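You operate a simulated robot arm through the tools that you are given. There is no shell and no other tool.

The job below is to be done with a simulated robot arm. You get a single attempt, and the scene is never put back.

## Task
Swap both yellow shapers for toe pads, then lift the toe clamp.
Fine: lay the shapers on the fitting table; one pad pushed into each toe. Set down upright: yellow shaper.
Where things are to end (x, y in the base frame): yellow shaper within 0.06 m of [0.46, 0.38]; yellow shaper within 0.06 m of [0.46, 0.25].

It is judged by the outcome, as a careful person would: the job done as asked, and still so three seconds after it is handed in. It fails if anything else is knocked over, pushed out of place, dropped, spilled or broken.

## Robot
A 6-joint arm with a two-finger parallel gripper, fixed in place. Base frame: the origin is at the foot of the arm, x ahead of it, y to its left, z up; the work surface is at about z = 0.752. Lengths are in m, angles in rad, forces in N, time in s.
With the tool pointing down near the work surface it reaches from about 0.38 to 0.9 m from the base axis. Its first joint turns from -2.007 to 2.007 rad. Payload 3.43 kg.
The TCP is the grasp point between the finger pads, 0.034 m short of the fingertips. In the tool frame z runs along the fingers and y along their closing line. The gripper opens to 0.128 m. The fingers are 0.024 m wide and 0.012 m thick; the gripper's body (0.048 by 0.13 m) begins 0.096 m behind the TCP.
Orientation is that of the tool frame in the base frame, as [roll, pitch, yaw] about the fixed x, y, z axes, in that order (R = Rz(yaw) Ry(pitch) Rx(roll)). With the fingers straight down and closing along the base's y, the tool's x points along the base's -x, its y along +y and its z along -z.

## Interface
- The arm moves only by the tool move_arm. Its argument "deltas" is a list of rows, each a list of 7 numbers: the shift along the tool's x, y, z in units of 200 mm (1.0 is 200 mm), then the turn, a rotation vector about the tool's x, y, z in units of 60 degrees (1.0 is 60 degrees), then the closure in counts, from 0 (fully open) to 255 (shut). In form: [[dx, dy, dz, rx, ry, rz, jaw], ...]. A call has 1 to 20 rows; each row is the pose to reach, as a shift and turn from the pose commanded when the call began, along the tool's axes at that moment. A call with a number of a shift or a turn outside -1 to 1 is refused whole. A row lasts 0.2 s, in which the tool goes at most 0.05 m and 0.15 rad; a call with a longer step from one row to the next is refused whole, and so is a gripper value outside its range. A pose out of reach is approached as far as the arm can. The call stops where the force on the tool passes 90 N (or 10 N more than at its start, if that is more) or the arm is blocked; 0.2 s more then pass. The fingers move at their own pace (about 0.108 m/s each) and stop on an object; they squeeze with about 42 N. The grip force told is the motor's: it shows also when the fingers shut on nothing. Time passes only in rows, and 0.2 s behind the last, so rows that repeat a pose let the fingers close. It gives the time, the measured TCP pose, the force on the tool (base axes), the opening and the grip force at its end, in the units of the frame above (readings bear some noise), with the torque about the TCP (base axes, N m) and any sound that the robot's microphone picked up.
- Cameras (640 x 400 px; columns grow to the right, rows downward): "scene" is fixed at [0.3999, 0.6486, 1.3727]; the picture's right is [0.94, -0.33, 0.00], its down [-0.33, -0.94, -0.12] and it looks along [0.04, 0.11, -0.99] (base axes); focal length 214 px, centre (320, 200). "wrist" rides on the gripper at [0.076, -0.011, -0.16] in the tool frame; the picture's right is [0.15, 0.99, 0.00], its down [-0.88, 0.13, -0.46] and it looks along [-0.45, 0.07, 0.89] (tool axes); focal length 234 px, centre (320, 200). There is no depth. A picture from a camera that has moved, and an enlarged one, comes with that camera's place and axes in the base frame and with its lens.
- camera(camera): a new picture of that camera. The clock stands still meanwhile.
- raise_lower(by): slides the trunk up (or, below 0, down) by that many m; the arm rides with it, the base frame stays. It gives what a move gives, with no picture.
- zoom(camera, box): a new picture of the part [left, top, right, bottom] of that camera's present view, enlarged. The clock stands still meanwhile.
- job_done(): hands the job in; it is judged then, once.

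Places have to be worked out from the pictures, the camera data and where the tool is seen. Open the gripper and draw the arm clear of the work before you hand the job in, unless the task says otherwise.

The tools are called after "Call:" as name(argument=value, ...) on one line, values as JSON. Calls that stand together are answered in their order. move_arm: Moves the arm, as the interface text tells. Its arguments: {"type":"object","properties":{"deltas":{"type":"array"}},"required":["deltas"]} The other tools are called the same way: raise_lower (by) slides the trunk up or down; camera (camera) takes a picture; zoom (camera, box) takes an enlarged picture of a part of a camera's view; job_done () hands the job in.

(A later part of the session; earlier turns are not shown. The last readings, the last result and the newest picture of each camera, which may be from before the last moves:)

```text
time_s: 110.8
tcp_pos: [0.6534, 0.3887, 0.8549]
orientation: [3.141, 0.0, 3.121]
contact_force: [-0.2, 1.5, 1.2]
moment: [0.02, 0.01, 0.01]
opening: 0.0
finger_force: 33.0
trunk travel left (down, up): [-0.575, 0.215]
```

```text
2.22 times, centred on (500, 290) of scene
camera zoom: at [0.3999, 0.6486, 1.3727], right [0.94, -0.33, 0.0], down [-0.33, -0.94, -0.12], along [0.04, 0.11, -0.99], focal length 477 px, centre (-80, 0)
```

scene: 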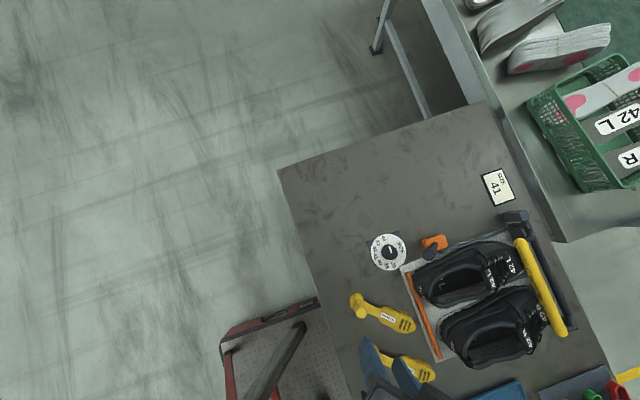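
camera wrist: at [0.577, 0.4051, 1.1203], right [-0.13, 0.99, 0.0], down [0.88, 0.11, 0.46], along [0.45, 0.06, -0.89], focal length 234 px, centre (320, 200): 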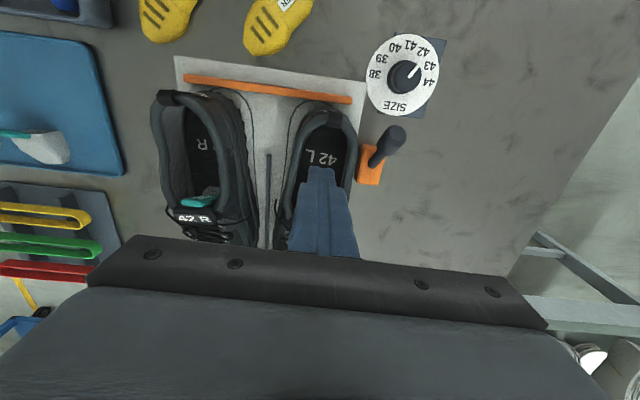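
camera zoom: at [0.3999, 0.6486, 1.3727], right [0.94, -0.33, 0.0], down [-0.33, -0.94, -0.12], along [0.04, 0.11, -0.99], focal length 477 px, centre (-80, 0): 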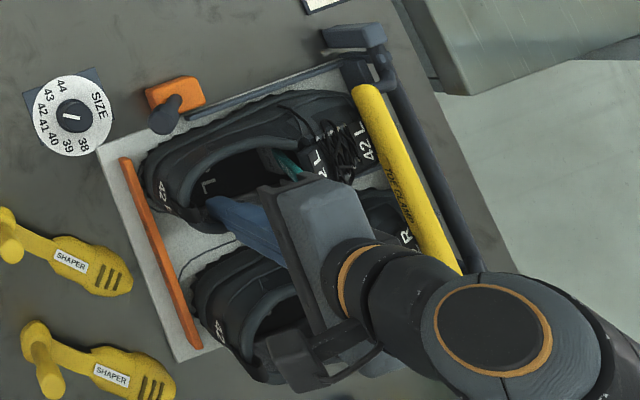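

Much better; about 5 mm more to −y, then a small pull back toward the heel.

Call:
move_arm(deltas=[[0, -0.015, 0, 0, 0, 0, 255], [0, -0.03, 0, 0, 0, 0, 255], [0.05, 0, 0, 0, 0, 0, 255], [0.1, 0.02, 0, 0, 0, 0, 255]])

Call:
zoom(camera="wrist", box=[140, 50, 400, 240])

Call:
zoom(camera="scene", box=[400, 200, 600, 380])

```text
time_s: 111.8
tcp_pos: [0.6335, 0.3927, 0.8561]
orientation: [3.141, 0.001, 3.12]
contact_force: [0.5, -0.1, -0.8]
moment: [-0.01, 0.02, -0.02]
opening: 0.0
finger_force: 32.9
trunk travel left (down, up): [-0.575, 0.215]
```

```text
2.11 times, centred on (270, 145) of wrist
camera zoom: at [0.5592, 0.3832, 1.0152], right [-0.13, 0.99, 0.0], down [0.88, 0.11, 0.46], along [0.45, 0.06, -0.89], focal length 493 px, centre (425, 316)
```

zoom: 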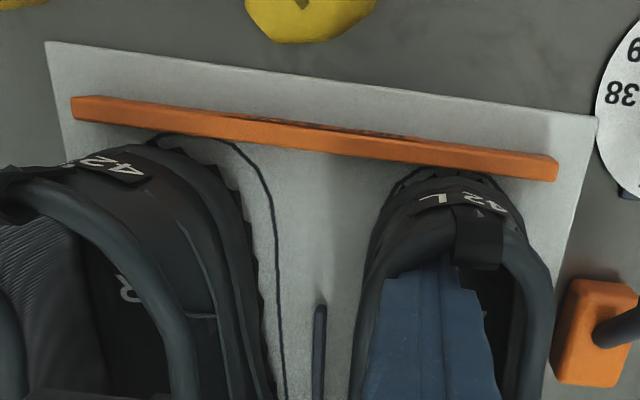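

```text
2.22 times, centred on (500, 290) of scene
camera zoom: at [0.3999, 0.6486, 1.3727], right [0.94, -0.33, 0.0], down [-0.33, -0.94, -0.12], along [0.04, 0.11, -0.99], focal length 477 px, centre (-80, 0)
```

zoom: 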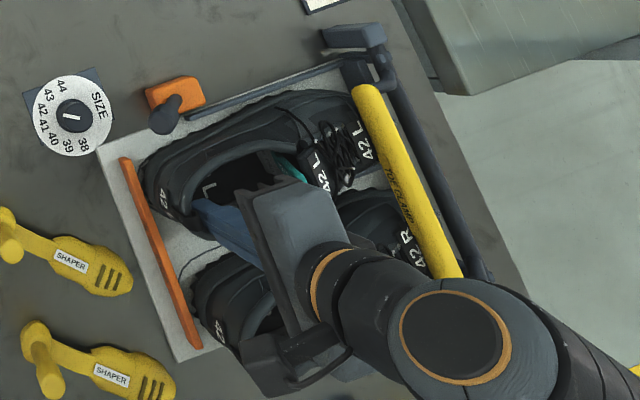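

Shoe L is back on its outline (heel label where it was at the start). I leave it, rise, and go over shoe R's heel.

Call:
move_arm(deltas=[[-0.07, 0.05, 0, 0, 0, 0, 255], [-0.07, 0.05, -0.2, 0, 0, 0, 255], [-0.07, 0.05, -0.4, 0, 0, 0, 255], [-0.07, 0.05, -0.52, 0, 0, 0, 255]])

Call:
move_arm(deltas=[[-0.02, -0.2, 0, 0, 0, 0, 255], [-0.04, -0.4, 0, 0, 0, 0, 255], [-0.05, -0.6, 0, 0, 0, 0, 255], [-0.05, -0.69, 0, 0, 0, 0, 255]])

Call:
zoom(camera="wrist", box=[180, 50, 440, 240])

Call:
zoom(camera="scene", box=[400, 200, 600, 380])

```text
time_s: 112.8
tcp_pos: [0.6477, 0.4013, 0.9602]
orientation: [3.141, -0.001, 3.119]
contact_force: [-0.3, 0.6, -1.3]
moment: [-0.02, 0.01, 0.01]
opening: 0.0001
finger_force: 33.3
trunk travel left (down, up): [-0.575, 0.215]
```

```text
time_s: 113.8
tcp_pos: [0.6557, 0.2632, 0.9582]
orientation: [3.14, -0.001, 3.12]
contact_force: [0.1, 0.9, 0.8]
moment: [-0.05, 0.02, 0.01]
opening: 0.0001
finger_force: 33.1
trunk travel left (down, up): [-0.575, 0.215]
```

```text
2.11 times, centred on (310, 145) of wrist
camera zoom: at [0.5806, 0.254, 1.1173], right [-0.13, 0.99, 0.0], down [0.88, 0.11, 0.45], along [0.45, 0.06, -0.89], focal length 493 px, centre (341, 316)
```

zoom: 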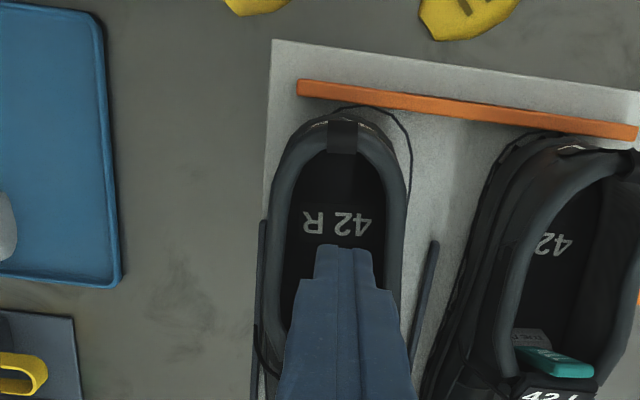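

```text
2.22 times, centred on (500, 290) of scene
camera zoom: at [0.3999, 0.6486, 1.3727], right [0.94, -0.33, 0.0], down [-0.33, -0.94, -0.12], along [0.04, 0.11, -0.99], focal length 477 px, centre (-80, 0)
```

zoom: 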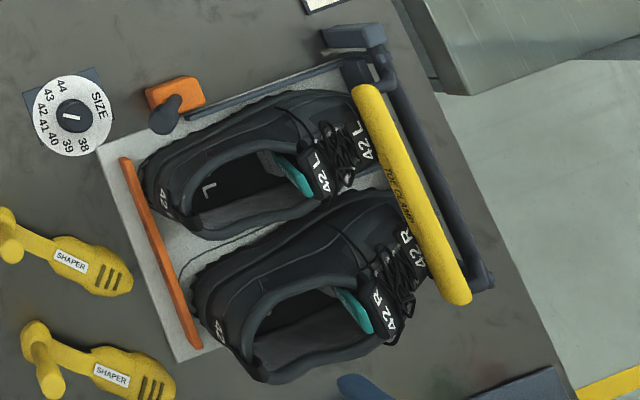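

Shoe R needs ≈+18 mm in y at the heel and ≈10 mm back. I lower the closed fingers inside its heel.

Call:
move_arm(deltas=[[0, 0, 0.15, 0, 0, 0, 255], [0, 0, 0.3, 0, 0, 0, 255], [0, 0, 0.42, 0, 0, 0, 255], [0, 0, 0.515, 0, 0, 0, 255]])

Call:
move_arm(deltas=[[0, 0.04, 0, 0, 0, 0, 255], [0, 0.08, 0, 0, 0, 0, 255], [0, 0.11, 0, 0, 0, 0, 255]])

Call:
zoom(camera="wrist", box=[180, 50, 440, 240])

Call:
zoom(camera="scene", box=[400, 200, 600, 380])

```text
time_s: 114.8
tcp_pos: [0.6531, 0.2637, 0.8568]
orientation: [3.14, -0.001, 3.121]
contact_force: [-0.7, 0.6, 0.5]
moment: [0.03, -0.02, -0.04]
opening: 0.0
finger_force: 32.8
trunk travel left (down, up): [-0.575, 0.215]
```

```text
time_s: 115.6
tcp_pos: [0.6542, 0.2873, 0.8577]
orientation: [-3.141, -0.003, 3.121]
contact_force: [-0.9, -0.9, -0.3]
moment: [-0.03, -0.01, 0.01]
opening: 0.0
finger_force: 33.3
trunk travel left (down, up): [-0.575, 0.215]
```

```text
2.11 times, centred on (310, 145) of wrist
camera zoom: at [0.5795, 0.2767, 1.016], right [-0.13, 0.99, 0.0], down [0.88, 0.11, 0.45], along [0.45, 0.06, -0.89], focal length 493 px, centre (341, 316)
```

zoom: 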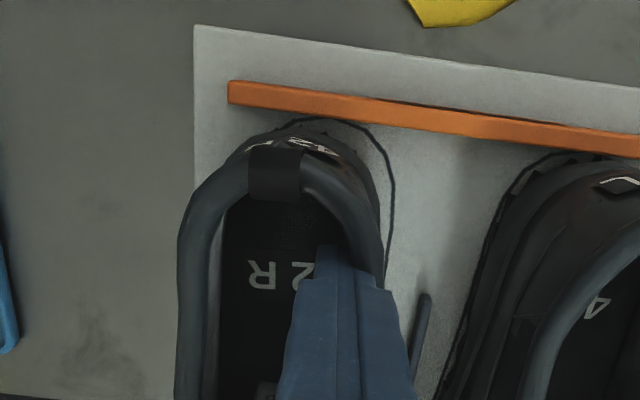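

```text
2.22 times, centred on (500, 290) of scene
camera zoom: at [0.3999, 0.6486, 1.3727], right [0.94, -0.33, 0.0], down [-0.33, -0.94, -0.12], along [0.04, 0.11, -0.99], focal length 477 px, centre (-80, 0)
```

zoom: 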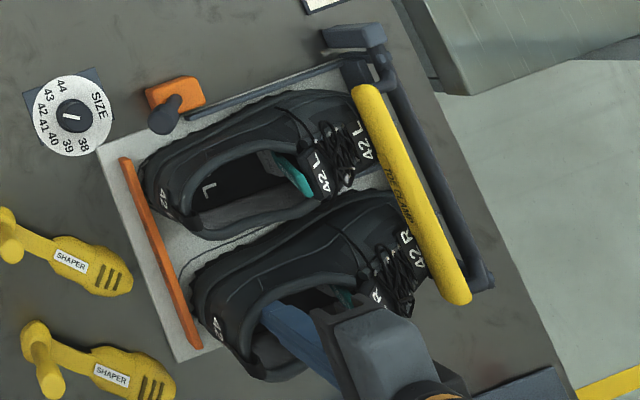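

Partly there; 6 mm more in +y and then pull back.

Call:
move_arm(deltas=[[0, 0.02, 0, 0, 0, 0, 255], [0, 0.035, 0, 0, 0, 0, 255], [0.05, 0.0, 0, 0, 0, 0, 255], [0.1, -0.03, 0, 0, 0, 0, 255]])

Call:
zoom(camera="wrist", box=[180, 50, 440, 240])

Call:
zoom(camera="scene", box=[400, 200, 600, 380])

```text
time_s: 116.6
tcp_pos: [0.633, 0.2807, 0.8572]
orientation: [3.142, 0.001, 3.121]
contact_force: [0.0, -0.3, -0.2]
moment: [0.01, -0.01, -0.02]
opening: 0.0
finger_force: 32.6
trunk travel left (down, up): [-0.575, 0.215]
```

```text
2.11 times, centred on (310, 145) of wrist
camera zoom: at [0.5593, 0.2706, 1.0158], right [-0.13, 0.99, 0.0], down [0.88, 0.11, 0.46], along [0.45, 0.06, -0.89], focal length 493 px, centre (341, 316)
```

zoom: 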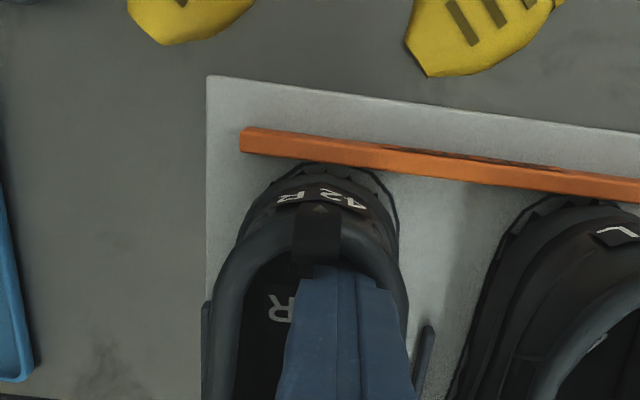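

```text
2.22 times, centred on (500, 290) of scene
camera zoom: at [0.3999, 0.6486, 1.3727], right [0.94, -0.33, 0.0], down [-0.33, -0.94, -0.12], along [0.04, 0.11, -0.99], focal length 477 px, centre (-80, 0)
```

zoom: 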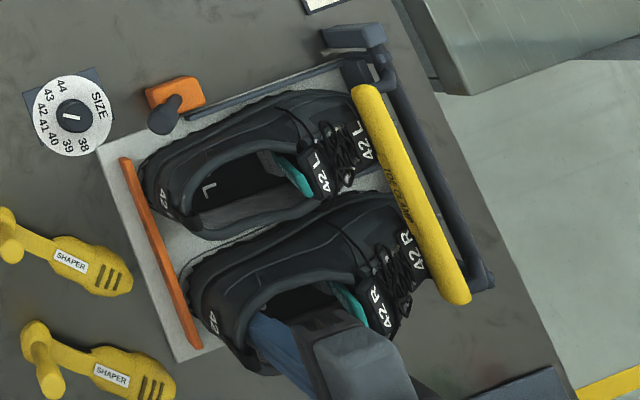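

Almost on the outline; I pull 8 mm further back.

Call:
move_arm(deltas=[[0.02, 0.0, 0, 0, 0, 0, 255], [0.04, 0.0, 0, 0, 0, 0, 255]])

Call:
zoom(camera="wrist", box=[180, 50, 440, 240])

Call:
zoom(camera="scene", box=[400, 200, 600, 380])

```text
time_s: 117.2
tcp_pos: [0.626, 0.2813, 0.8569]
orientation: [3.141, -0.001, 3.121]
contact_force: [1.1, 0.1, 0.6]
moment: [-0.03, -0.06, 0.02]
opening: 0.0
finger_force: 33.0
trunk travel left (down, up): [-0.575, 0.215]
```

```text
2.11 times, centred on (310, 145) of wrist
camera zoom: at [0.5517, 0.2713, 1.0157], right [-0.13, 0.99, 0.0], down [0.88, 0.11, 0.46], along [0.45, 0.06, -0.89], focal length 493 px, centre (341, 316)
```

zoom: 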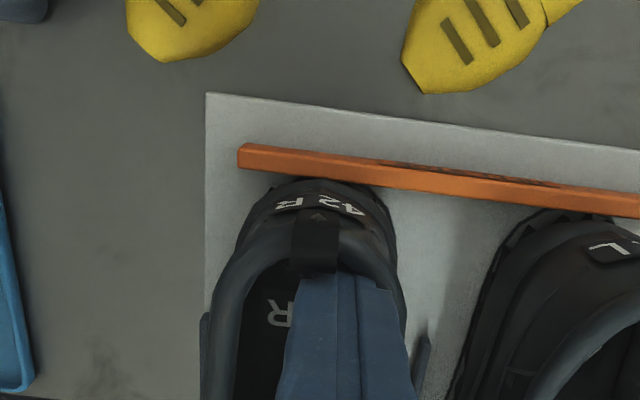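

```text
2.22 times, centred on (500, 290) of scene
camera zoom: at [0.3999, 0.6486, 1.3727], right [0.94, -0.33, 0.0], down [-0.33, -0.94, -0.12], along [0.04, 0.11, -0.99], focal length 477 px, centre (-80, 0)
```

zoom: 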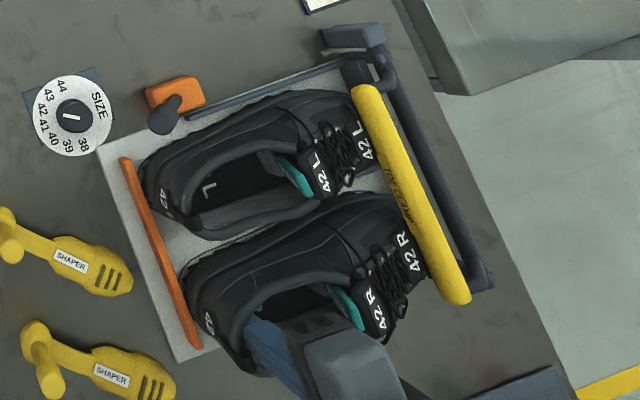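

Both shoes cover their outlines again and the dial is at 42. I come up out of shoe R and view everything.

Call:
move_arm(deltas=[[-0.08, -0.03, 0, 0, 0, 0, 255], [-0.08, -0.03, -0.2, 0, 0, 0, 255], [-0.08, -0.03, -0.4, 0, 0, 0, 255], [-0.08, -0.03, -0.6, 0, 0, 0, 255], [-0.02, 0.1, -0.8, 0, 0, 0, 255], [0.1, 0.25, -0.9, 0, 0, 0, 255]])

Call:
zoom(camera="wrist", box=[180, 50, 440, 240])

Call:
zoom(camera="scene", box=[440, 220, 580, 360])

```text
time_s: 118.6
tcp_pos: [0.6088, 0.3329, 1.0377]
orientation: [-3.141, -0.003, 3.12]
contact_force: [-0.1, -0.1, -0.3]
moment: [0.07, 0.05, 0.02]
opening: 0.0002
finger_force: 33.1
trunk travel left (down, up): [-0.575, 0.215]
```

```text
2.11 times, centred on (310, 145) of wrist
camera zoom: at [0.5349, 0.3226, 1.1972], right [-0.13, 0.99, 0.0], down [0.88, 0.11, 0.45], along [0.45, 0.06, -0.89], focal length 493 px, centre (341, 316)
```

zoom: 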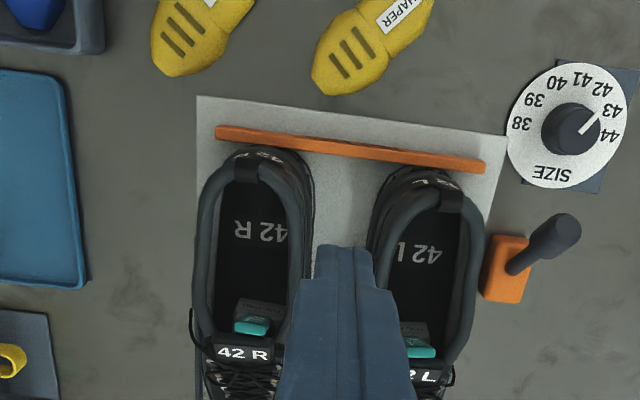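

```text
2.86 times, centred on (510, 290) of scene
camera zoom: at [0.3999, 0.6486, 1.3727], right [0.94, -0.33, 0.0], down [-0.33, -0.94, -0.12], along [0.04, 0.11, -0.99], focal length 613 px, centre (-223, -57)
```

zoom: 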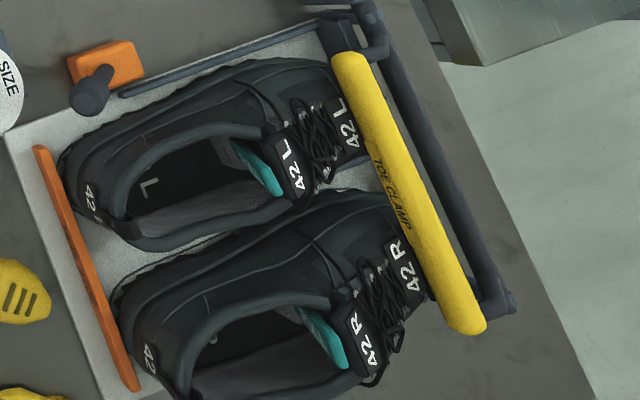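

Shoe L's pad looks ~8 mm less deep than R's, so I'll press it in firmly too. I tilt again and go above shoe L's opening.

Call:
move_arm(deltas=[[-0.05, 0.09, 0, 0, -0.08, 0, 255], [-0.11, 0.18, 0, 0, -0.16, 0, 255], [-0.17, 0.27, 0, 0, -0.24, 0, 255], [-0.23, 0.37, 0.05, 0, -0.315, 0, 255], [-0.23, 0.37, 0.2, 0, -0.315, 0, 255]])

Call:
zoom(camera="wrist", box=[220, 60, 460, 240])

```text
time_s: 119.8
tcp_pos: [0.655, 0.404, 0.9961]
orientation: [3.14, 0.331, 3.123]
contact_force: [-0.5, 0.7, -0.4]
moment: [-0.02, -0.02, 0.0]
opening: 0.0001
finger_force: 33.4
trunk travel left (down, up): [-0.575, 0.215]
```

```text
2.22 times, centred on (340, 150) of wrist
camera zoom: at [0.5332, 0.3953, 1.1219], right [-0.12, 0.99, -0.05], down [0.69, 0.12, 0.72], along [0.72, 0.05, -0.7], focal length 520 px, centre (276, 311)
```

zoom: 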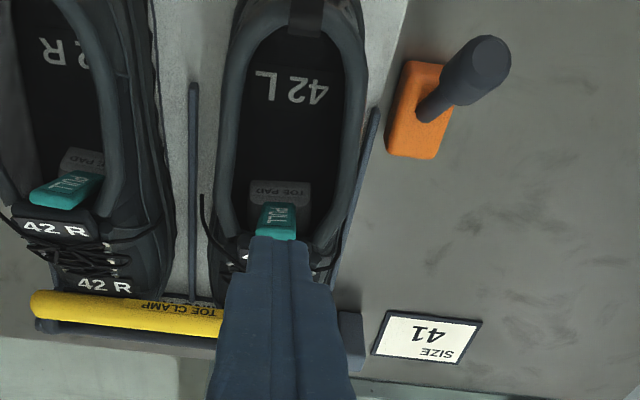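

Pad L's back is centred at y≈0.405. I lower behind it to z≈0.843.

Call:
move_arm(deltas=[[0.07, 0, 0.18, 0, 0, 0, 255], [0.14, 0, 0.36, 0, 0, 0, 255], [0.2, 0, 0.54, 0, 0, 0, 255], [0.27, 0, 0.716, 0, 0, 0, 255]])

Call:
move_arm(deltas=[[-0.08, 0, 0.027, 0, 0, 0, 255], [-0.16, 0, 0.055, 0, 0, 0, 255], [-0.24, 0, 0.082, 0, 0, 0, 255]])

Call:
zoom(camera="scene", box=[400, 200, 600, 380])

```text
time_s: 120.8
tcp_pos: [0.6502, 0.4044, 0.8431]
orientation: [3.14, 0.329, 3.12]
contact_force: [-1.2, -0.3, 0.9]
moment: [0.03, -0.04, 0.0]
opening: 0.0002
finger_force: 32.6
trunk travel left (down, up): [-0.575, 0.215]
```

```text
time_s: 121.6
tcp_pos: [0.7014, 0.4038, 0.8426]
orientation: [-3.141, 0.331, 3.122]
contact_force: [-0.2, 0.4, 0.7]
moment: [-0.01, 0.01, 0.01]
opening: 0.0
finger_force: 33.2
trunk travel left (down, up): [-0.575, 0.215]
```

```text
2.22 times, centred on (500, 290) of scene
camera zoom: at [0.3999, 0.6486, 1.3727], right [0.94, -0.33, 0.0], down [-0.33, -0.94, -0.12], along [0.04, 0.11, -0.99], focal length 477 px, centre (-80, 0)
```

zoom: 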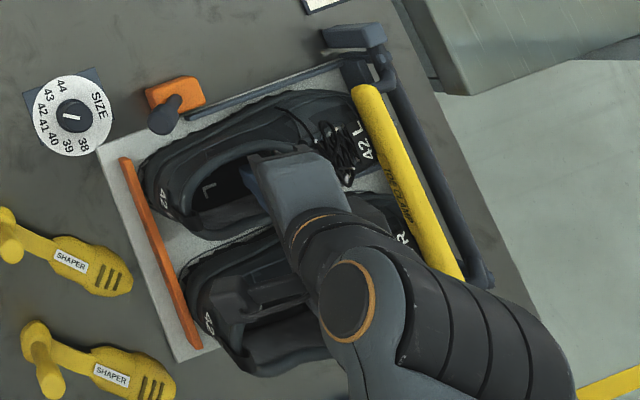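

Now I push steadily forward in 1 cm increments, watching for the firm stop.

Call:
move_arm(deltas=[[-0.024, 0, 0.008, 0, 0, 0, 255], [-0.047, 0, 0.016, 0, 0, 0, 255], [-0.071, 0, 0.024, 0, 0, 0, 255], [-0.095, 0, 0.032, 0, 0, 0, 255]])

Call:
zoom(camera="scene", box=[400, 200, 600, 380])

```text
time_s: 122.6
tcp_pos: [0.7201, 0.4033, 0.8443]
orientation: [-3.142, 0.326, 3.122]
contact_force: [-2.4, -0.6, -0.3]
moment: [0.0, -0.03, 0.01]
opening: 0.0
finger_force: 32.6
trunk travel left (down, up): [-0.575, 0.215]
```

```text
2.22 times, centred on (500, 290) of scene
camera zoom: at [0.3999, 0.6486, 1.3727], right [0.94, -0.33, 0.0], down [-0.33, -0.94, -0.12], along [0.04, 0.11, -0.99], focal length 477 px, centre (-80, 0)
```

zoom: 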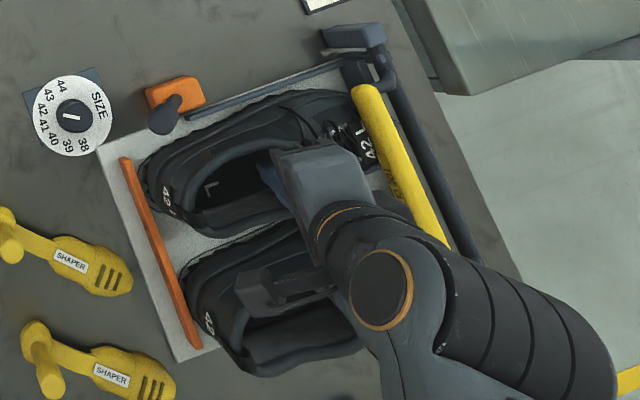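

Contact. I continue 1.2 cm to reach the firm stop.

Call:
move_arm(deltas=[[-0.02, 0, 0.007, 0, 0, 0, 255], [-0.04, 0, 0.014, 0, 0, 0, 255], [-0.057, 0, 0.02, 0, 0, 0, 255]])

Call:
zoom(camera="scene", box=[400, 200, 600, 380])

```text
time_s: 123.4
tcp_pos: [0.733, 0.4045, 0.8442]
orientation: [-3.14, 0.33, 3.121]
contact_force: [-17.5, 3.3, 3.0]
moment: [0.04, -0.18, 0.23]
opening: 0.0003
finger_force: 33.2
trunk travel left (down, up): [-0.575, 0.215]
```

```text
2.22 times, centred on (500, 290) of scene
camera zoom: at [0.3999, 0.6486, 1.3727], right [0.94, -0.33, 0.0], down [-0.33, -0.94, -0.12], along [0.04, 0.11, -0.99], focal length 477 px, centre (-80, 0)
```

zoom: 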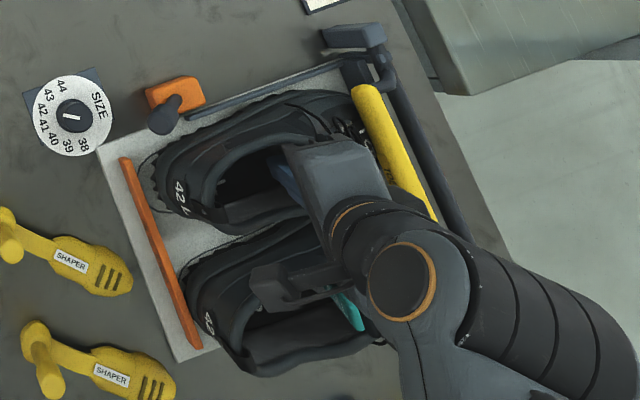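

17.5 N at the firm stop; pad L is pressed in. I back off and use the same closed fingers to draw shoe L back by its heel.

Call:
move_arm(deltas=[[0.06, 0, -0.02, 0, 0, 0, 255], [0.16, 0, -0.055, 0, 0, 0, 255], [0.28, 0, -0.096, 0, 0, 0, 255], [0.38, 0, -0.13, 0, 0, 0, 255]])

Call:
zoom(camera="wrist", box=[180, 30, 440, 220])

Call:
zoom(camera="scene", box=[400, 200, 600, 380])

```text
time_s: 124.4
tcp_pos: [0.6507, 0.4049, 0.8426]
orientation: [3.141, 0.33, 3.122]
contact_force: [1.0, 0.1, -0.4]
moment: [-0.02, 0.01, 0.0]
opening: 0.0001
finger_force: 32.4
trunk travel left (down, up): [-0.575, 0.215]
```

```text
2.11 times, centred on (310, 125) of wrist
camera zoom: at [0.5296, 0.3965, 0.9692], right [-0.12, 0.99, -0.05], down [0.69, 0.12, 0.72], along [0.72, 0.05, -0.7], focal length 493 px, centre (341, 358)
```

zoom: 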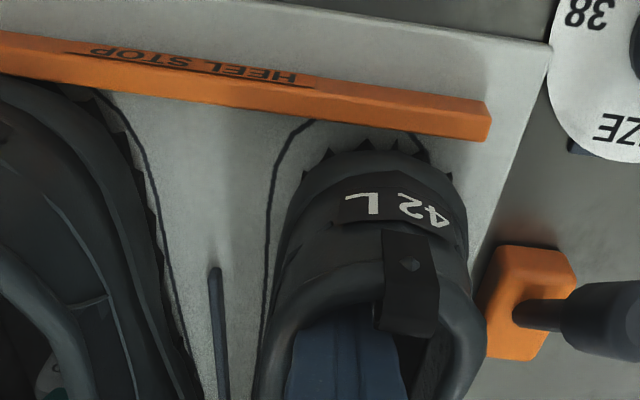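

```text
2.22 times, centred on (500, 290) of scene
camera zoom: at [0.3999, 0.6486, 1.3727], right [0.94, -0.33, 0.0], down [-0.33, -0.94, -0.12], along [0.04, 0.11, -0.99], focal length 477 px, centre (-80, 0)
```

zoom: 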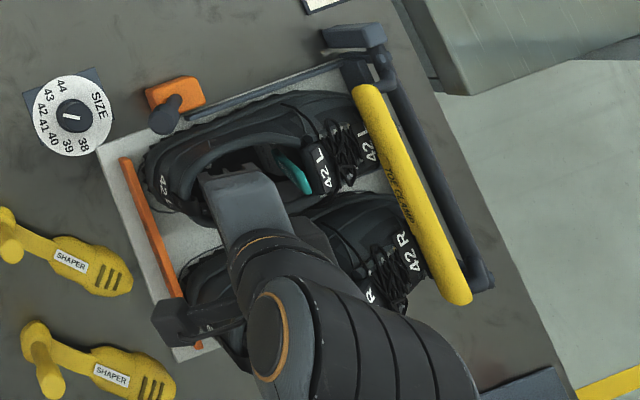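

The shoe needs ≈8 mm back and ≈8 mm to −y. I pull back and sideways in small steps.

Call:
move_arm(deltas=[[0.03, -0.05, -0.01, 0, 0, 0, 255], [0.03, -0.1, -0.01, 0, 0, 0, 255], [0.03, -0.14, -0.01, 0, 0, 0, 255]])

Call:
zoom(camera="wrist", box=[180, 30, 440, 220])

Call:
zoom(camera="scene", box=[400, 200, 600, 380])

```text
time_s: 125.2
tcp_pos: [0.6456, 0.3776, 0.8447]
orientation: [3.14, 0.329, 3.122]
contact_force: [1.1, 0.9, -0.8]
moment: [0.0, 0.02, -0.02]
opening: 0.0
finger_force: 33.0
trunk travel left (down, up): [-0.575, 0.215]
```

```text
2.11 times, centred on (310, 125) of wrist
camera zoom: at [0.5237, 0.3686, 0.9701], right [-0.12, 0.99, -0.05], down [0.69, 0.12, 0.72], along [0.72, 0.05, -0.7], focal length 493 px, centre (341, 358)
```

zoom: 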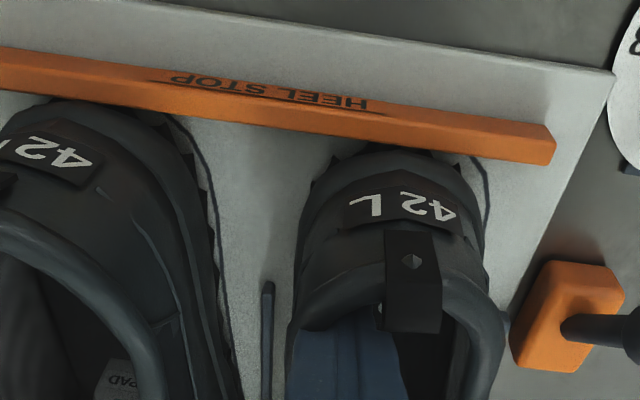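

```text
2.22 times, centred on (500, 290) of scene
camera zoom: at [0.3999, 0.6486, 1.3727], right [0.94, -0.33, 0.0], down [-0.33, -0.94, -0.12], along [0.04, 0.11, -0.99], focal length 477 px, centre (-80, 0)
```

zoom: 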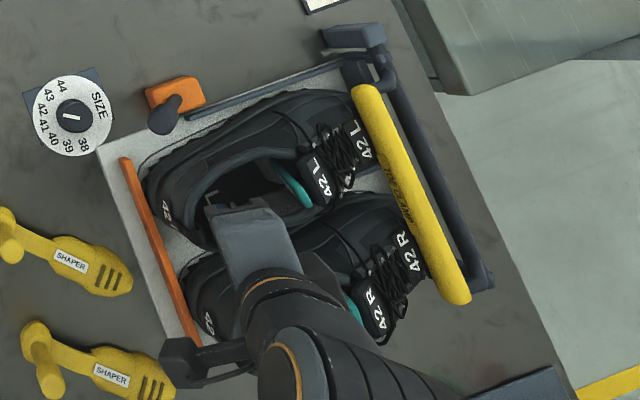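

Slight overshoot to −y (~8 mm). I nudge it back from the other wall.

Call:
move_arm(deltas=[[0, 0.07, 0, 0, 0, 0, 255], [0, 0.13, 0, 0, 0, 0, 255], [0, 0.17, 0, 0, 0, 0, 255]])

Call:
zoom(camera="wrist", box=[180, 30, 440, 220])

```text
time_s: 126.0
tcp_pos: [0.6457, 0.4104, 0.8447]
orientation: [3.141, 0.329, 3.119]
contact_force: [-0.7, 0.5, -0.1]
moment: [-0.01, 0.01, -0.01]
opening: 0.0
finger_force: 33.0
trunk travel left (down, up): [-0.575, 0.215]
```

```text
2.11 times, centred on (310, 125) of wrist
camera zoom: at [0.5234, 0.4017, 0.9701], right [-0.12, 0.99, -0.05], down [0.69, 0.12, 0.72], along [0.72, 0.05, -0.7], focal length 493 px, centre (341, 358)
```

zoom: 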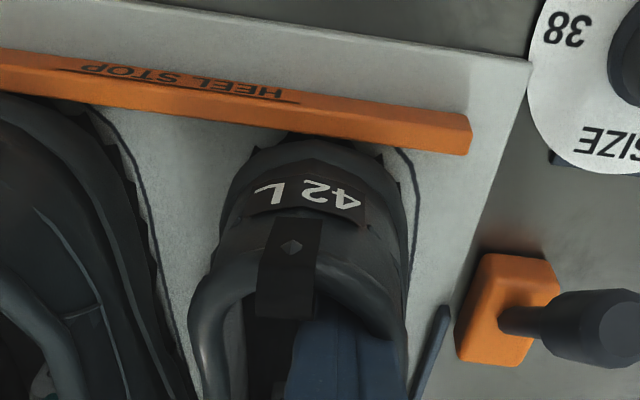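

About 5 mm more in +y.

Call:
move_arm(deltas=[[0, 0.015, 0, 0, 0, 0, 255], [0, 0.03, 0, 0, 0, 0, 255]])

Call:
zoom(camera="wrist", box=[180, 30, 440, 220])

Call:
zoom(camera="scene", box=[400, 200, 600, 380])

```text
time_s: 126.6
tcp_pos: [0.6459, 0.416, 0.8436]
orientation: [3.141, 0.329, 3.121]
contact_force: [0.5, -1.7, 1.3]
moment: [-0.01, 0.01, 0.01]
opening: 0.0002
finger_force: 33.3
trunk travel left (down, up): [-0.575, 0.215]
```

```text
2.11 times, centred on (310, 125) of wrist
camera zoom: at [0.5237, 0.4079, 0.97], right [-0.12, 0.99, -0.05], down [0.69, 0.12, 0.72], along [0.72, 0.05, -0.7], focal length 493 px, centre (341, 358)
```

zoom: 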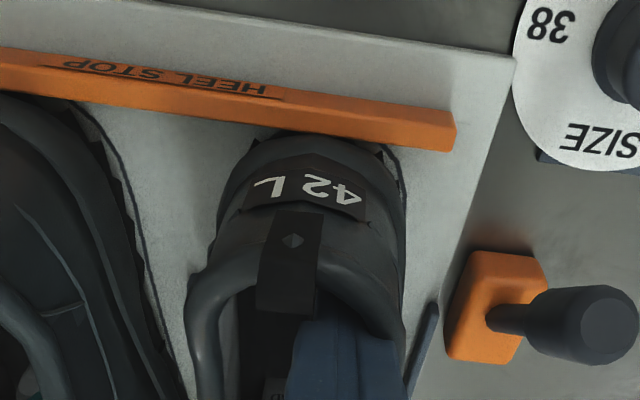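

```text
2.22 times, centred on (500, 290) of scene
camera zoom: at [0.3999, 0.6486, 1.3727], right [0.94, -0.33, 0.0], down [-0.33, -0.94, -0.12], along [0.04, 0.11, -0.99], focal length 477 px, centre (-80, 0)
```

zoom: 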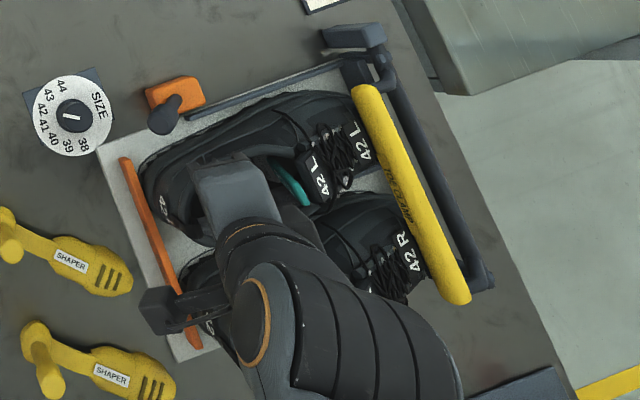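

Shoe L is on its outline again. I come out and up, and go to a viewpoint for studying the toe clamp.

Call:
move_arm(deltas=[[-0.03, -0.06, 0, 0, 0, 0, 255], [-0.1, -0.06, -0.19, 0, 0, 0, 255], [-0.16, -0.06, -0.38, 0, 0, 0, 255], [-0.22, -0.06, -0.57, 0, 0, 0, 255], [-0.28, -0.06, -0.76, 0, 0, 0, 255], [-0.33, -0.1, -0.93, 0, 0, 0, 255]])

Call:
move_arm(deltas=[[-0.05, -0.08, -0.02, 0, 0.08, 0, 255], [-0.1, -0.16, -0.04, 0, 0.16, 0, 255], [-0.15, -0.25, -0.06, 0, 0.24, 0, 255], [-0.2, -0.32, -0.06, 0, 0.315, 0, 255]])

Call:
camera(camera="wrist")

Call:
zoom(camera="wrist", box=[200, 120, 440, 250])

Call:
zoom(camera="scene", box=[490, 195, 590, 350])

```text
time_s: 128.0
tcp_pos: [0.648, 0.3972, 1.0392]
orientation: [-3.141, 0.328, 3.12]
contact_force: [0.8, -0.5, 0.5]
moment: [-0.04, 0.03, -0.01]
opening: 0.0001
finger_force: 32.7
trunk travel left (down, up): [-0.575, 0.215]
```

```text
time_s: 129.0
tcp_pos: [0.6806, 0.3329, 1.0646]
orientation: [3.141, -0.003, 3.122]
contact_force: [-0.7, -1.0, -0.8]
moment: [-0.01, 0.0, 0.0]
opening: 0.0
finger_force: 33.2
trunk travel left (down, up): [-0.575, 0.215]
```

```text
taken
camera wrist: at [0.6066, 0.3232, 1.2235], right [-0.13, 0.99, 0.0], down [0.88, 0.11, 0.45], along [0.45, 0.06, -0.89], focal length 234 px, centre (320, 200)
```

wrist: 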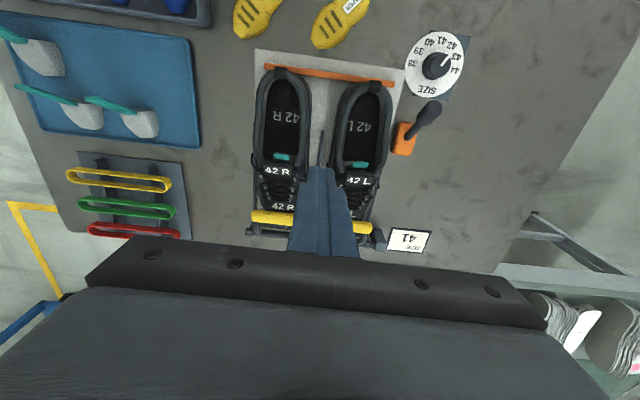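

```text
2.67 times, centred on (320, 185) of wrist
camera zoom: at [0.6066, 0.3232, 1.2235], right [-0.13, 0.99, 0.0], down [0.88, 0.11, 0.45], along [0.45, 0.06, -0.89], focal length 624 px, centre (320, 240)
```

zoom: 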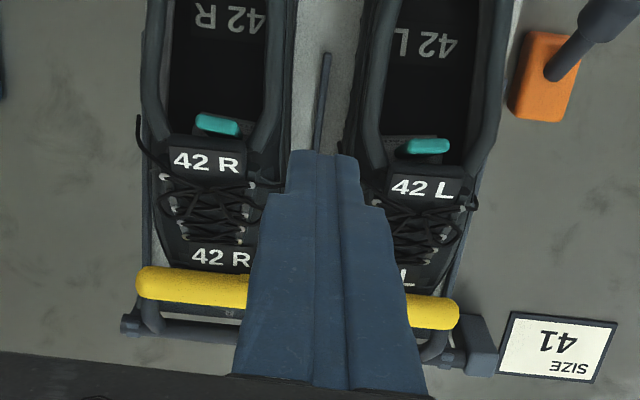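

```text
2.58 times, centred on (540, 272) of scene
camera zoom: at [0.3999, 0.6486, 1.3727], right [0.94, -0.33, 0.0], down [-0.33, -0.94, -0.12], along [0.04, 0.11, -0.99], focal length 554 px, centre (-248, 13)
```

zoom: 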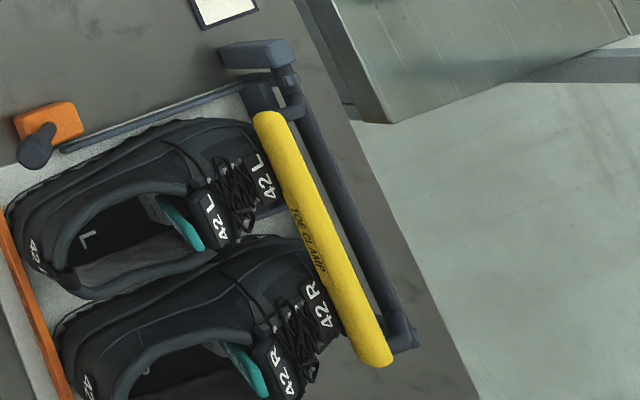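

I go around to the +y side and tilt to look at the clamp's left end and hinge.

Call:
move_arm(deltas=[[0.06, 0.2, 0, 0, -0.06, 0, 255], [0.12, 0.4, 0, 0, -0.12, 0, 255], [0.18, 0.6, 0, 0, -0.18, 0, 255], [0.24, 0.8, 0, 0, -0.24, 0, 255], [0.3, 0.95, 0, 0, -0.3, 0, 255]])

Call:
camera(camera="wrist")

Call:
zoom(camera="wrist", box=[100, 120, 320, 250])

```text
time_s: 130.2
tcp_pos: [0.6263, 0.5232, 1.0651]
orientation: [3.141, 0.314, 3.121]
contact_force: [0.6, -0.7, -0.1]
moment: [0.05, 0.04, 0.02]
opening: 0.0004
finger_force: 32.6
trunk travel left (down, up): [-0.575, 0.215]
```

```text
taken
camera wrist: at [0.507, 0.515, 1.1927], right [-0.12, 0.99, -0.05], down [0.7, 0.12, 0.71], along [0.71, 0.05, -0.71], focal length 234 px, centre (320, 200)
```

wrist: 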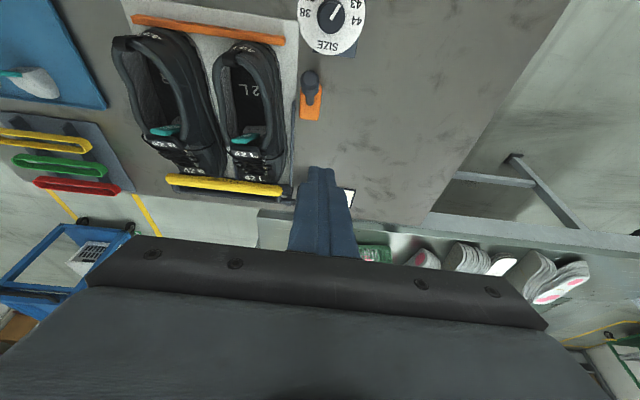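

```text
2.91 times, centred on (210, 185) of wrist
camera zoom: at [0.507, 0.515, 1.1927], right [-0.12, 0.99, -0.05], down [0.7, 0.12, 0.71], along [0.71, 0.05, -0.71], focal length 681 px, centre (640, 244)
```

zoom: 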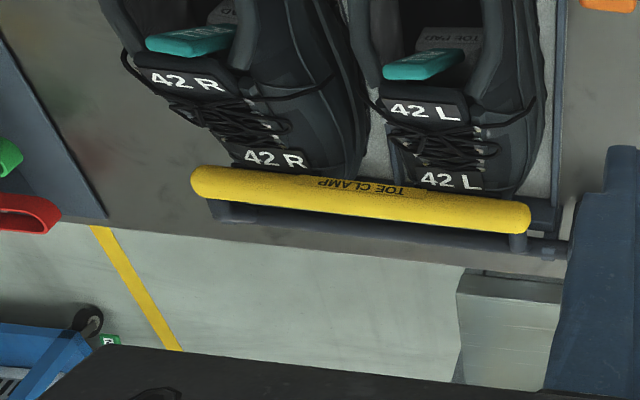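

The left end is hidden by the fingers; I move 10 cm further in +y.

Call:
move_arm(deltas=[[0, 0.2, 0, 0, -0.1, 0, 255], [0, 0.4, 0, 0, -0.15, 0, 255], [0, 0.5, 0.1, 0, -0.15, 0, 255]])

Call:
zoom(camera="wrist", box=[100, 100, 320, 240])

```text
time_s: 131.0
tcp_pos: [0.6354, 0.6242, 1.0456]
orientation: [-3.142, 0.471, 3.121]
contact_force: [0.3, 0.4, 0.0]
moment: [0.04, 0.01, 0.02]
opening: 0.0
finger_force: 33.0
trunk travel left (down, up): [-0.575, 0.215]
```

```text
2.86 times, centred on (210, 170) of wrist
camera zoom: at [0.4964, 0.6154, 1.1528], right [-0.11, 0.99, -0.07], down [0.58, 0.12, 0.81], along [0.81, 0.05, -0.59], focal length 669 px, centre (634, 286)
```

zoom: 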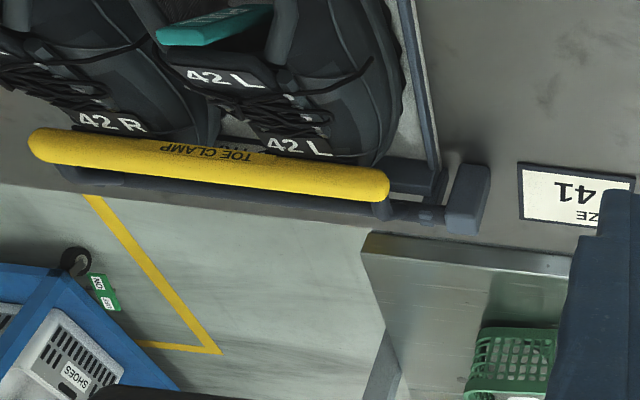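

The clamp is a yellow bar on arms hinged at a rear rod (≈x 0.911, z 0.805). Earlier, when the bar was lifted slightly by shoe L, the lever on the orange block moved with it, so that lever seems linked to the clamp. I look at the lever closely.

Call:
camera(camera="wrist")

Call:
zoom(camera="wrist", box=[160, 0, 320, 110])

Call:
zoom(camera="scene", box=[410, 205, 530, 285])

```text
taken
camera wrist: at [0.4964, 0.6154, 1.1528], right [-0.11, 0.99, -0.07], down [0.58, 0.12, 0.81], along [0.81, 0.05, -0.59], focal length 234 px, centre (320, 200)
```

wrist: 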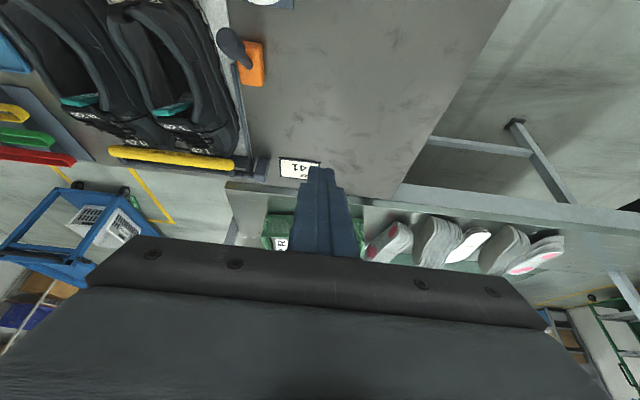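

```text
3.64 times, centred on (240, 55) of wrist
camera zoom: at [0.4964, 0.6154, 1.1528], right [-0.11, 0.99, -0.07], down [0.58, 0.12, 0.81], along [0.81, 0.05, -0.59], focal length 852 px, centre (611, 727)
```

zoom: 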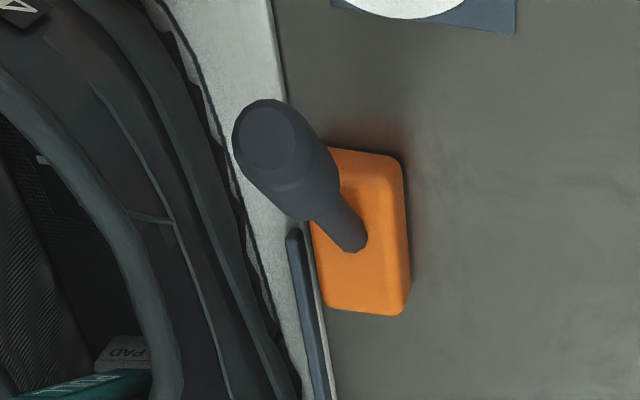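

```text
5.00 times, centred on (470, 245) of scene
camera zoom: at [0.3999, 0.6486, 1.3727], right [0.94, -0.33, 0.0], down [-0.33, -0.94, -0.12], along [0.04, 0.11, -0.99], focal length 1072 px, centre (-430, -25)
```

zoom: 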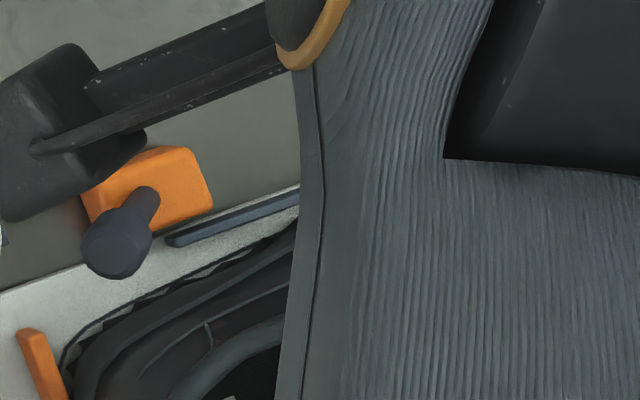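

The lever's pivot is ≈(0.678, 0.50, 0.785), its knob centre ≈(0.630, 0.497, 0.836), leaning back ~43°. I open the jaws to ~0.05 and go to a pre-grasp along its axis (tilt 0.75).

Call:
move_arm(deltas=[[0.12, -0.16, 0.07, 0, -0.07, 0, 155], [0.24, -0.32, 0.15, 0, -0.14, 0, 155], [0.36, -0.48, 0.23, 0, -0.2, 0, 155], [0.49, -0.635, 0.31, 0, -0.267, 0, 155]])

Call:
camera(camera="wrist")

Call:
zoom(camera="scene", box=[370, 190, 550, 330])

```text
time_s: 132.0
tcp_pos: [0.5715, 0.4971, 0.9456]
orientation: [-3.142, 0.749, 3.121]
contact_force: [0.3, -0.1, 0.1]
moment: [0.0, -0.01, -0.02]
opening: 0.0501
finger_force: 0.1
trunk travel left (down, up): [-0.575, 0.215]
```

```text
taken
camera wrist: at [0.4086, 0.4895, 1.0098], right [-0.09, 0.99, -0.1], down [0.34, 0.12, 0.93], along [0.94, 0.05, -0.34], focal length 234 px, centre (320, 200)
```

wrist: 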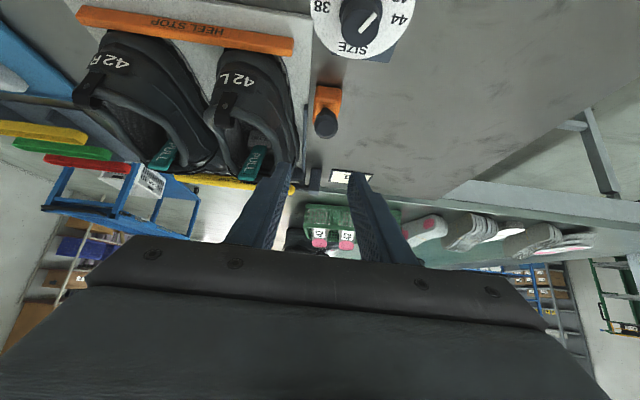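

```text
2.86 times, centred on (460, 260) of scene
camera zoom: at [0.3999, 0.6486, 1.3727], right [0.94, -0.33, 0.0], down [-0.33, -0.94, -0.12], along [0.04, 0.11, -0.99], focal length 613 px, centre (-80, 29)
```

zoom: 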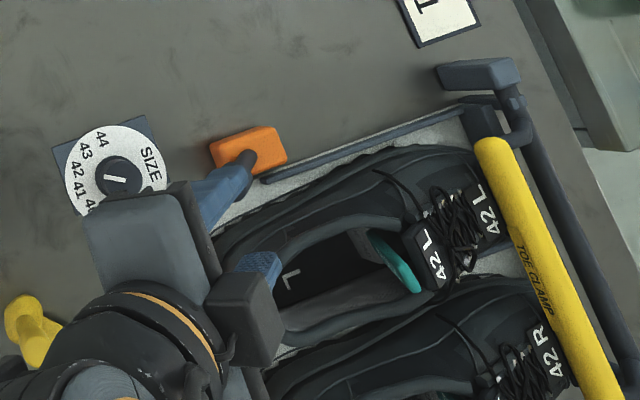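

The lever is right ahead between the fingers' lines. I enlarge to align.

Call:
zoom(camera="wrist", box=[240, 60, 400, 230])

```text
2.35 times, centred on (320, 145) of wrist
camera zoom: at [0.4086, 0.4895, 1.0098], right [-0.09, 0.99, -0.1], down [0.34, 0.12, 0.93], along [0.94, 0.05, -0.34], focal length 551 px, centre (320, 329)
```

zoom: 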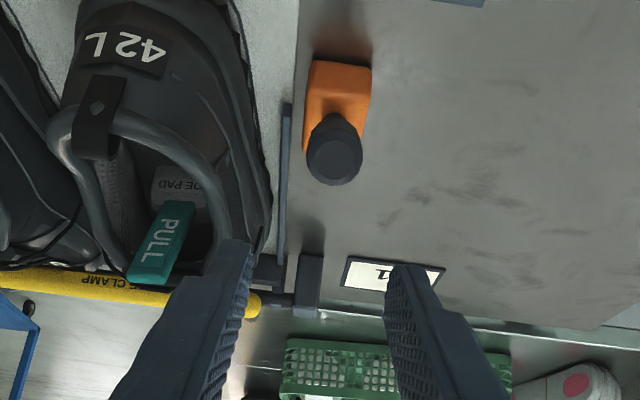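

Knob centre ≈(0.632, 0.499, 0.838). I align and advance most of the way along its axis.

Call:
move_arm(deltas=[[0.07, 0.01, 0.1, 0, 0, 0, 155], [0.145, 0.01, 0.25, 0, 0, 0, 155], [0.145, 0.01, 0.4, 0, 0, 0, 155]])

Call:
zoom(camera="wrist", box=[240, 60, 400, 230])

Call:
zoom(camera="scene", box=[390, 200, 500, 290])

```text
time_s: 132.8
tcp_pos: [0.6054, 0.4988, 0.8679]
orientation: [3.141, 0.75, 3.121]
contact_force: [-0.4, 0.0, 0.4]
moment: [-0.07, 0.01, -0.01]
opening: 0.0501
finger_force: 0.0
trunk travel left (down, up): [-0.575, 0.215]
```

```text
2.35 times, centred on (320, 145) of wrist
camera zoom: at [0.4429, 0.4901, 0.9327], right [-0.09, 0.99, -0.1], down [0.34, 0.12, 0.93], along [0.94, 0.05, -0.34], focal length 551 px, centre (320, 329)
```

zoom: 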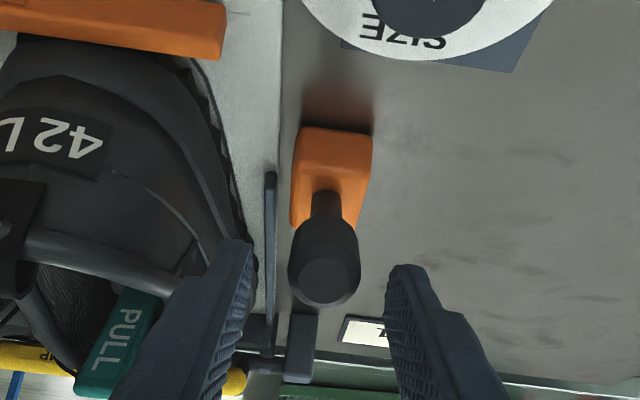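

```text
4.44 times, centred on (445, 245) of scene
camera zoom: at [0.3999, 0.6486, 1.3727], right [0.94, -0.33, 0.0], down [-0.33, -0.94, -0.12], along [0.04, 0.11, -0.99], focal length 953 px, centre (-236, 0)
```

zoom: 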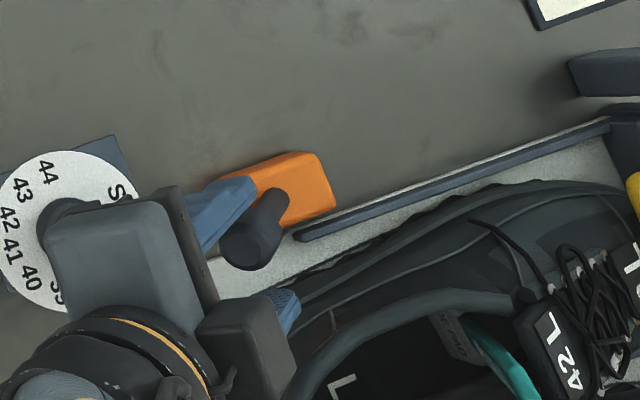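

Knob sits between the fingertips, 2–3 mm to +y. I advance 4 cm and then close on it.

Call:
move_arm(deltas=[[0, 0.012, 0.07, 0, 0, 0, 155], [0, 0.012, 0.14, 0, 0, 0, 155], [0, 0.012, 0.2, 0, 0, 0, 155]])

Call:
zoom(camera="wrist", box=[240, 60, 400, 230])

Call:
zoom(camera="scene", box=[390, 200, 500, 290])

```text
time_s: 133.6
tcp_pos: [0.633, 0.5, 0.8394]
orientation: [3.141, 0.752, 3.121]
contact_force: [-0.7, 0.3, 0.5]
moment: [-0.01, -0.06, 0.02]
opening: 0.0506
finger_force: 0.0
trunk travel left (down, up): [-0.575, 0.215]
```

```text
2.35 times, centred on (320, 145) of wrist
camera zoom: at [0.4699, 0.4924, 0.9037], right [-0.09, 0.99, -0.1], down [0.34, 0.12, 0.93], along [0.94, 0.05, -0.34], focal length 551 px, centre (320, 329)
```

zoom: 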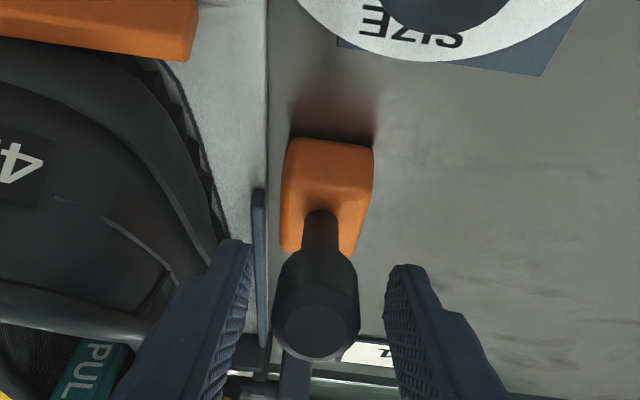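

```text
4.44 times, centred on (445, 245) of scene
camera zoom: at [0.3999, 0.6486, 1.3727], right [0.94, -0.33, 0.0], down [-0.33, -0.94, -0.12], along [0.04, 0.11, -0.99], focal length 953 px, centre (-236, 0)
```

zoom: 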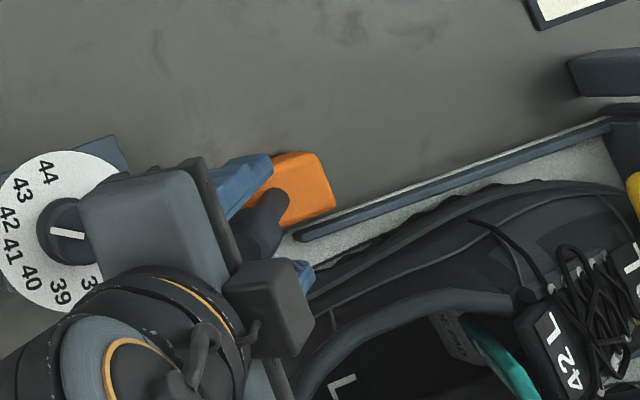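

The knob is between the finger pads. I close on it.

Call:
move_arm(deltas=[[0, 0, 0, 0, 0, 0, 255], [0, 0, 0, 0, 0, 0, 255], [0, 0, 0, 0, 0, 0, 255]])

```text
time_s: 134.4
tcp_pos: [0.6332, 0.4986, 0.8394]
orientation: [3.14, 0.75, 3.12]
contact_force: [-4.8, -13.1, 2.3]
moment: [0.67, 0.15, 0.59]
opening: 0.0264
finger_force: 45.1
trunk travel left (down, up): [-0.575, 0.215]
```

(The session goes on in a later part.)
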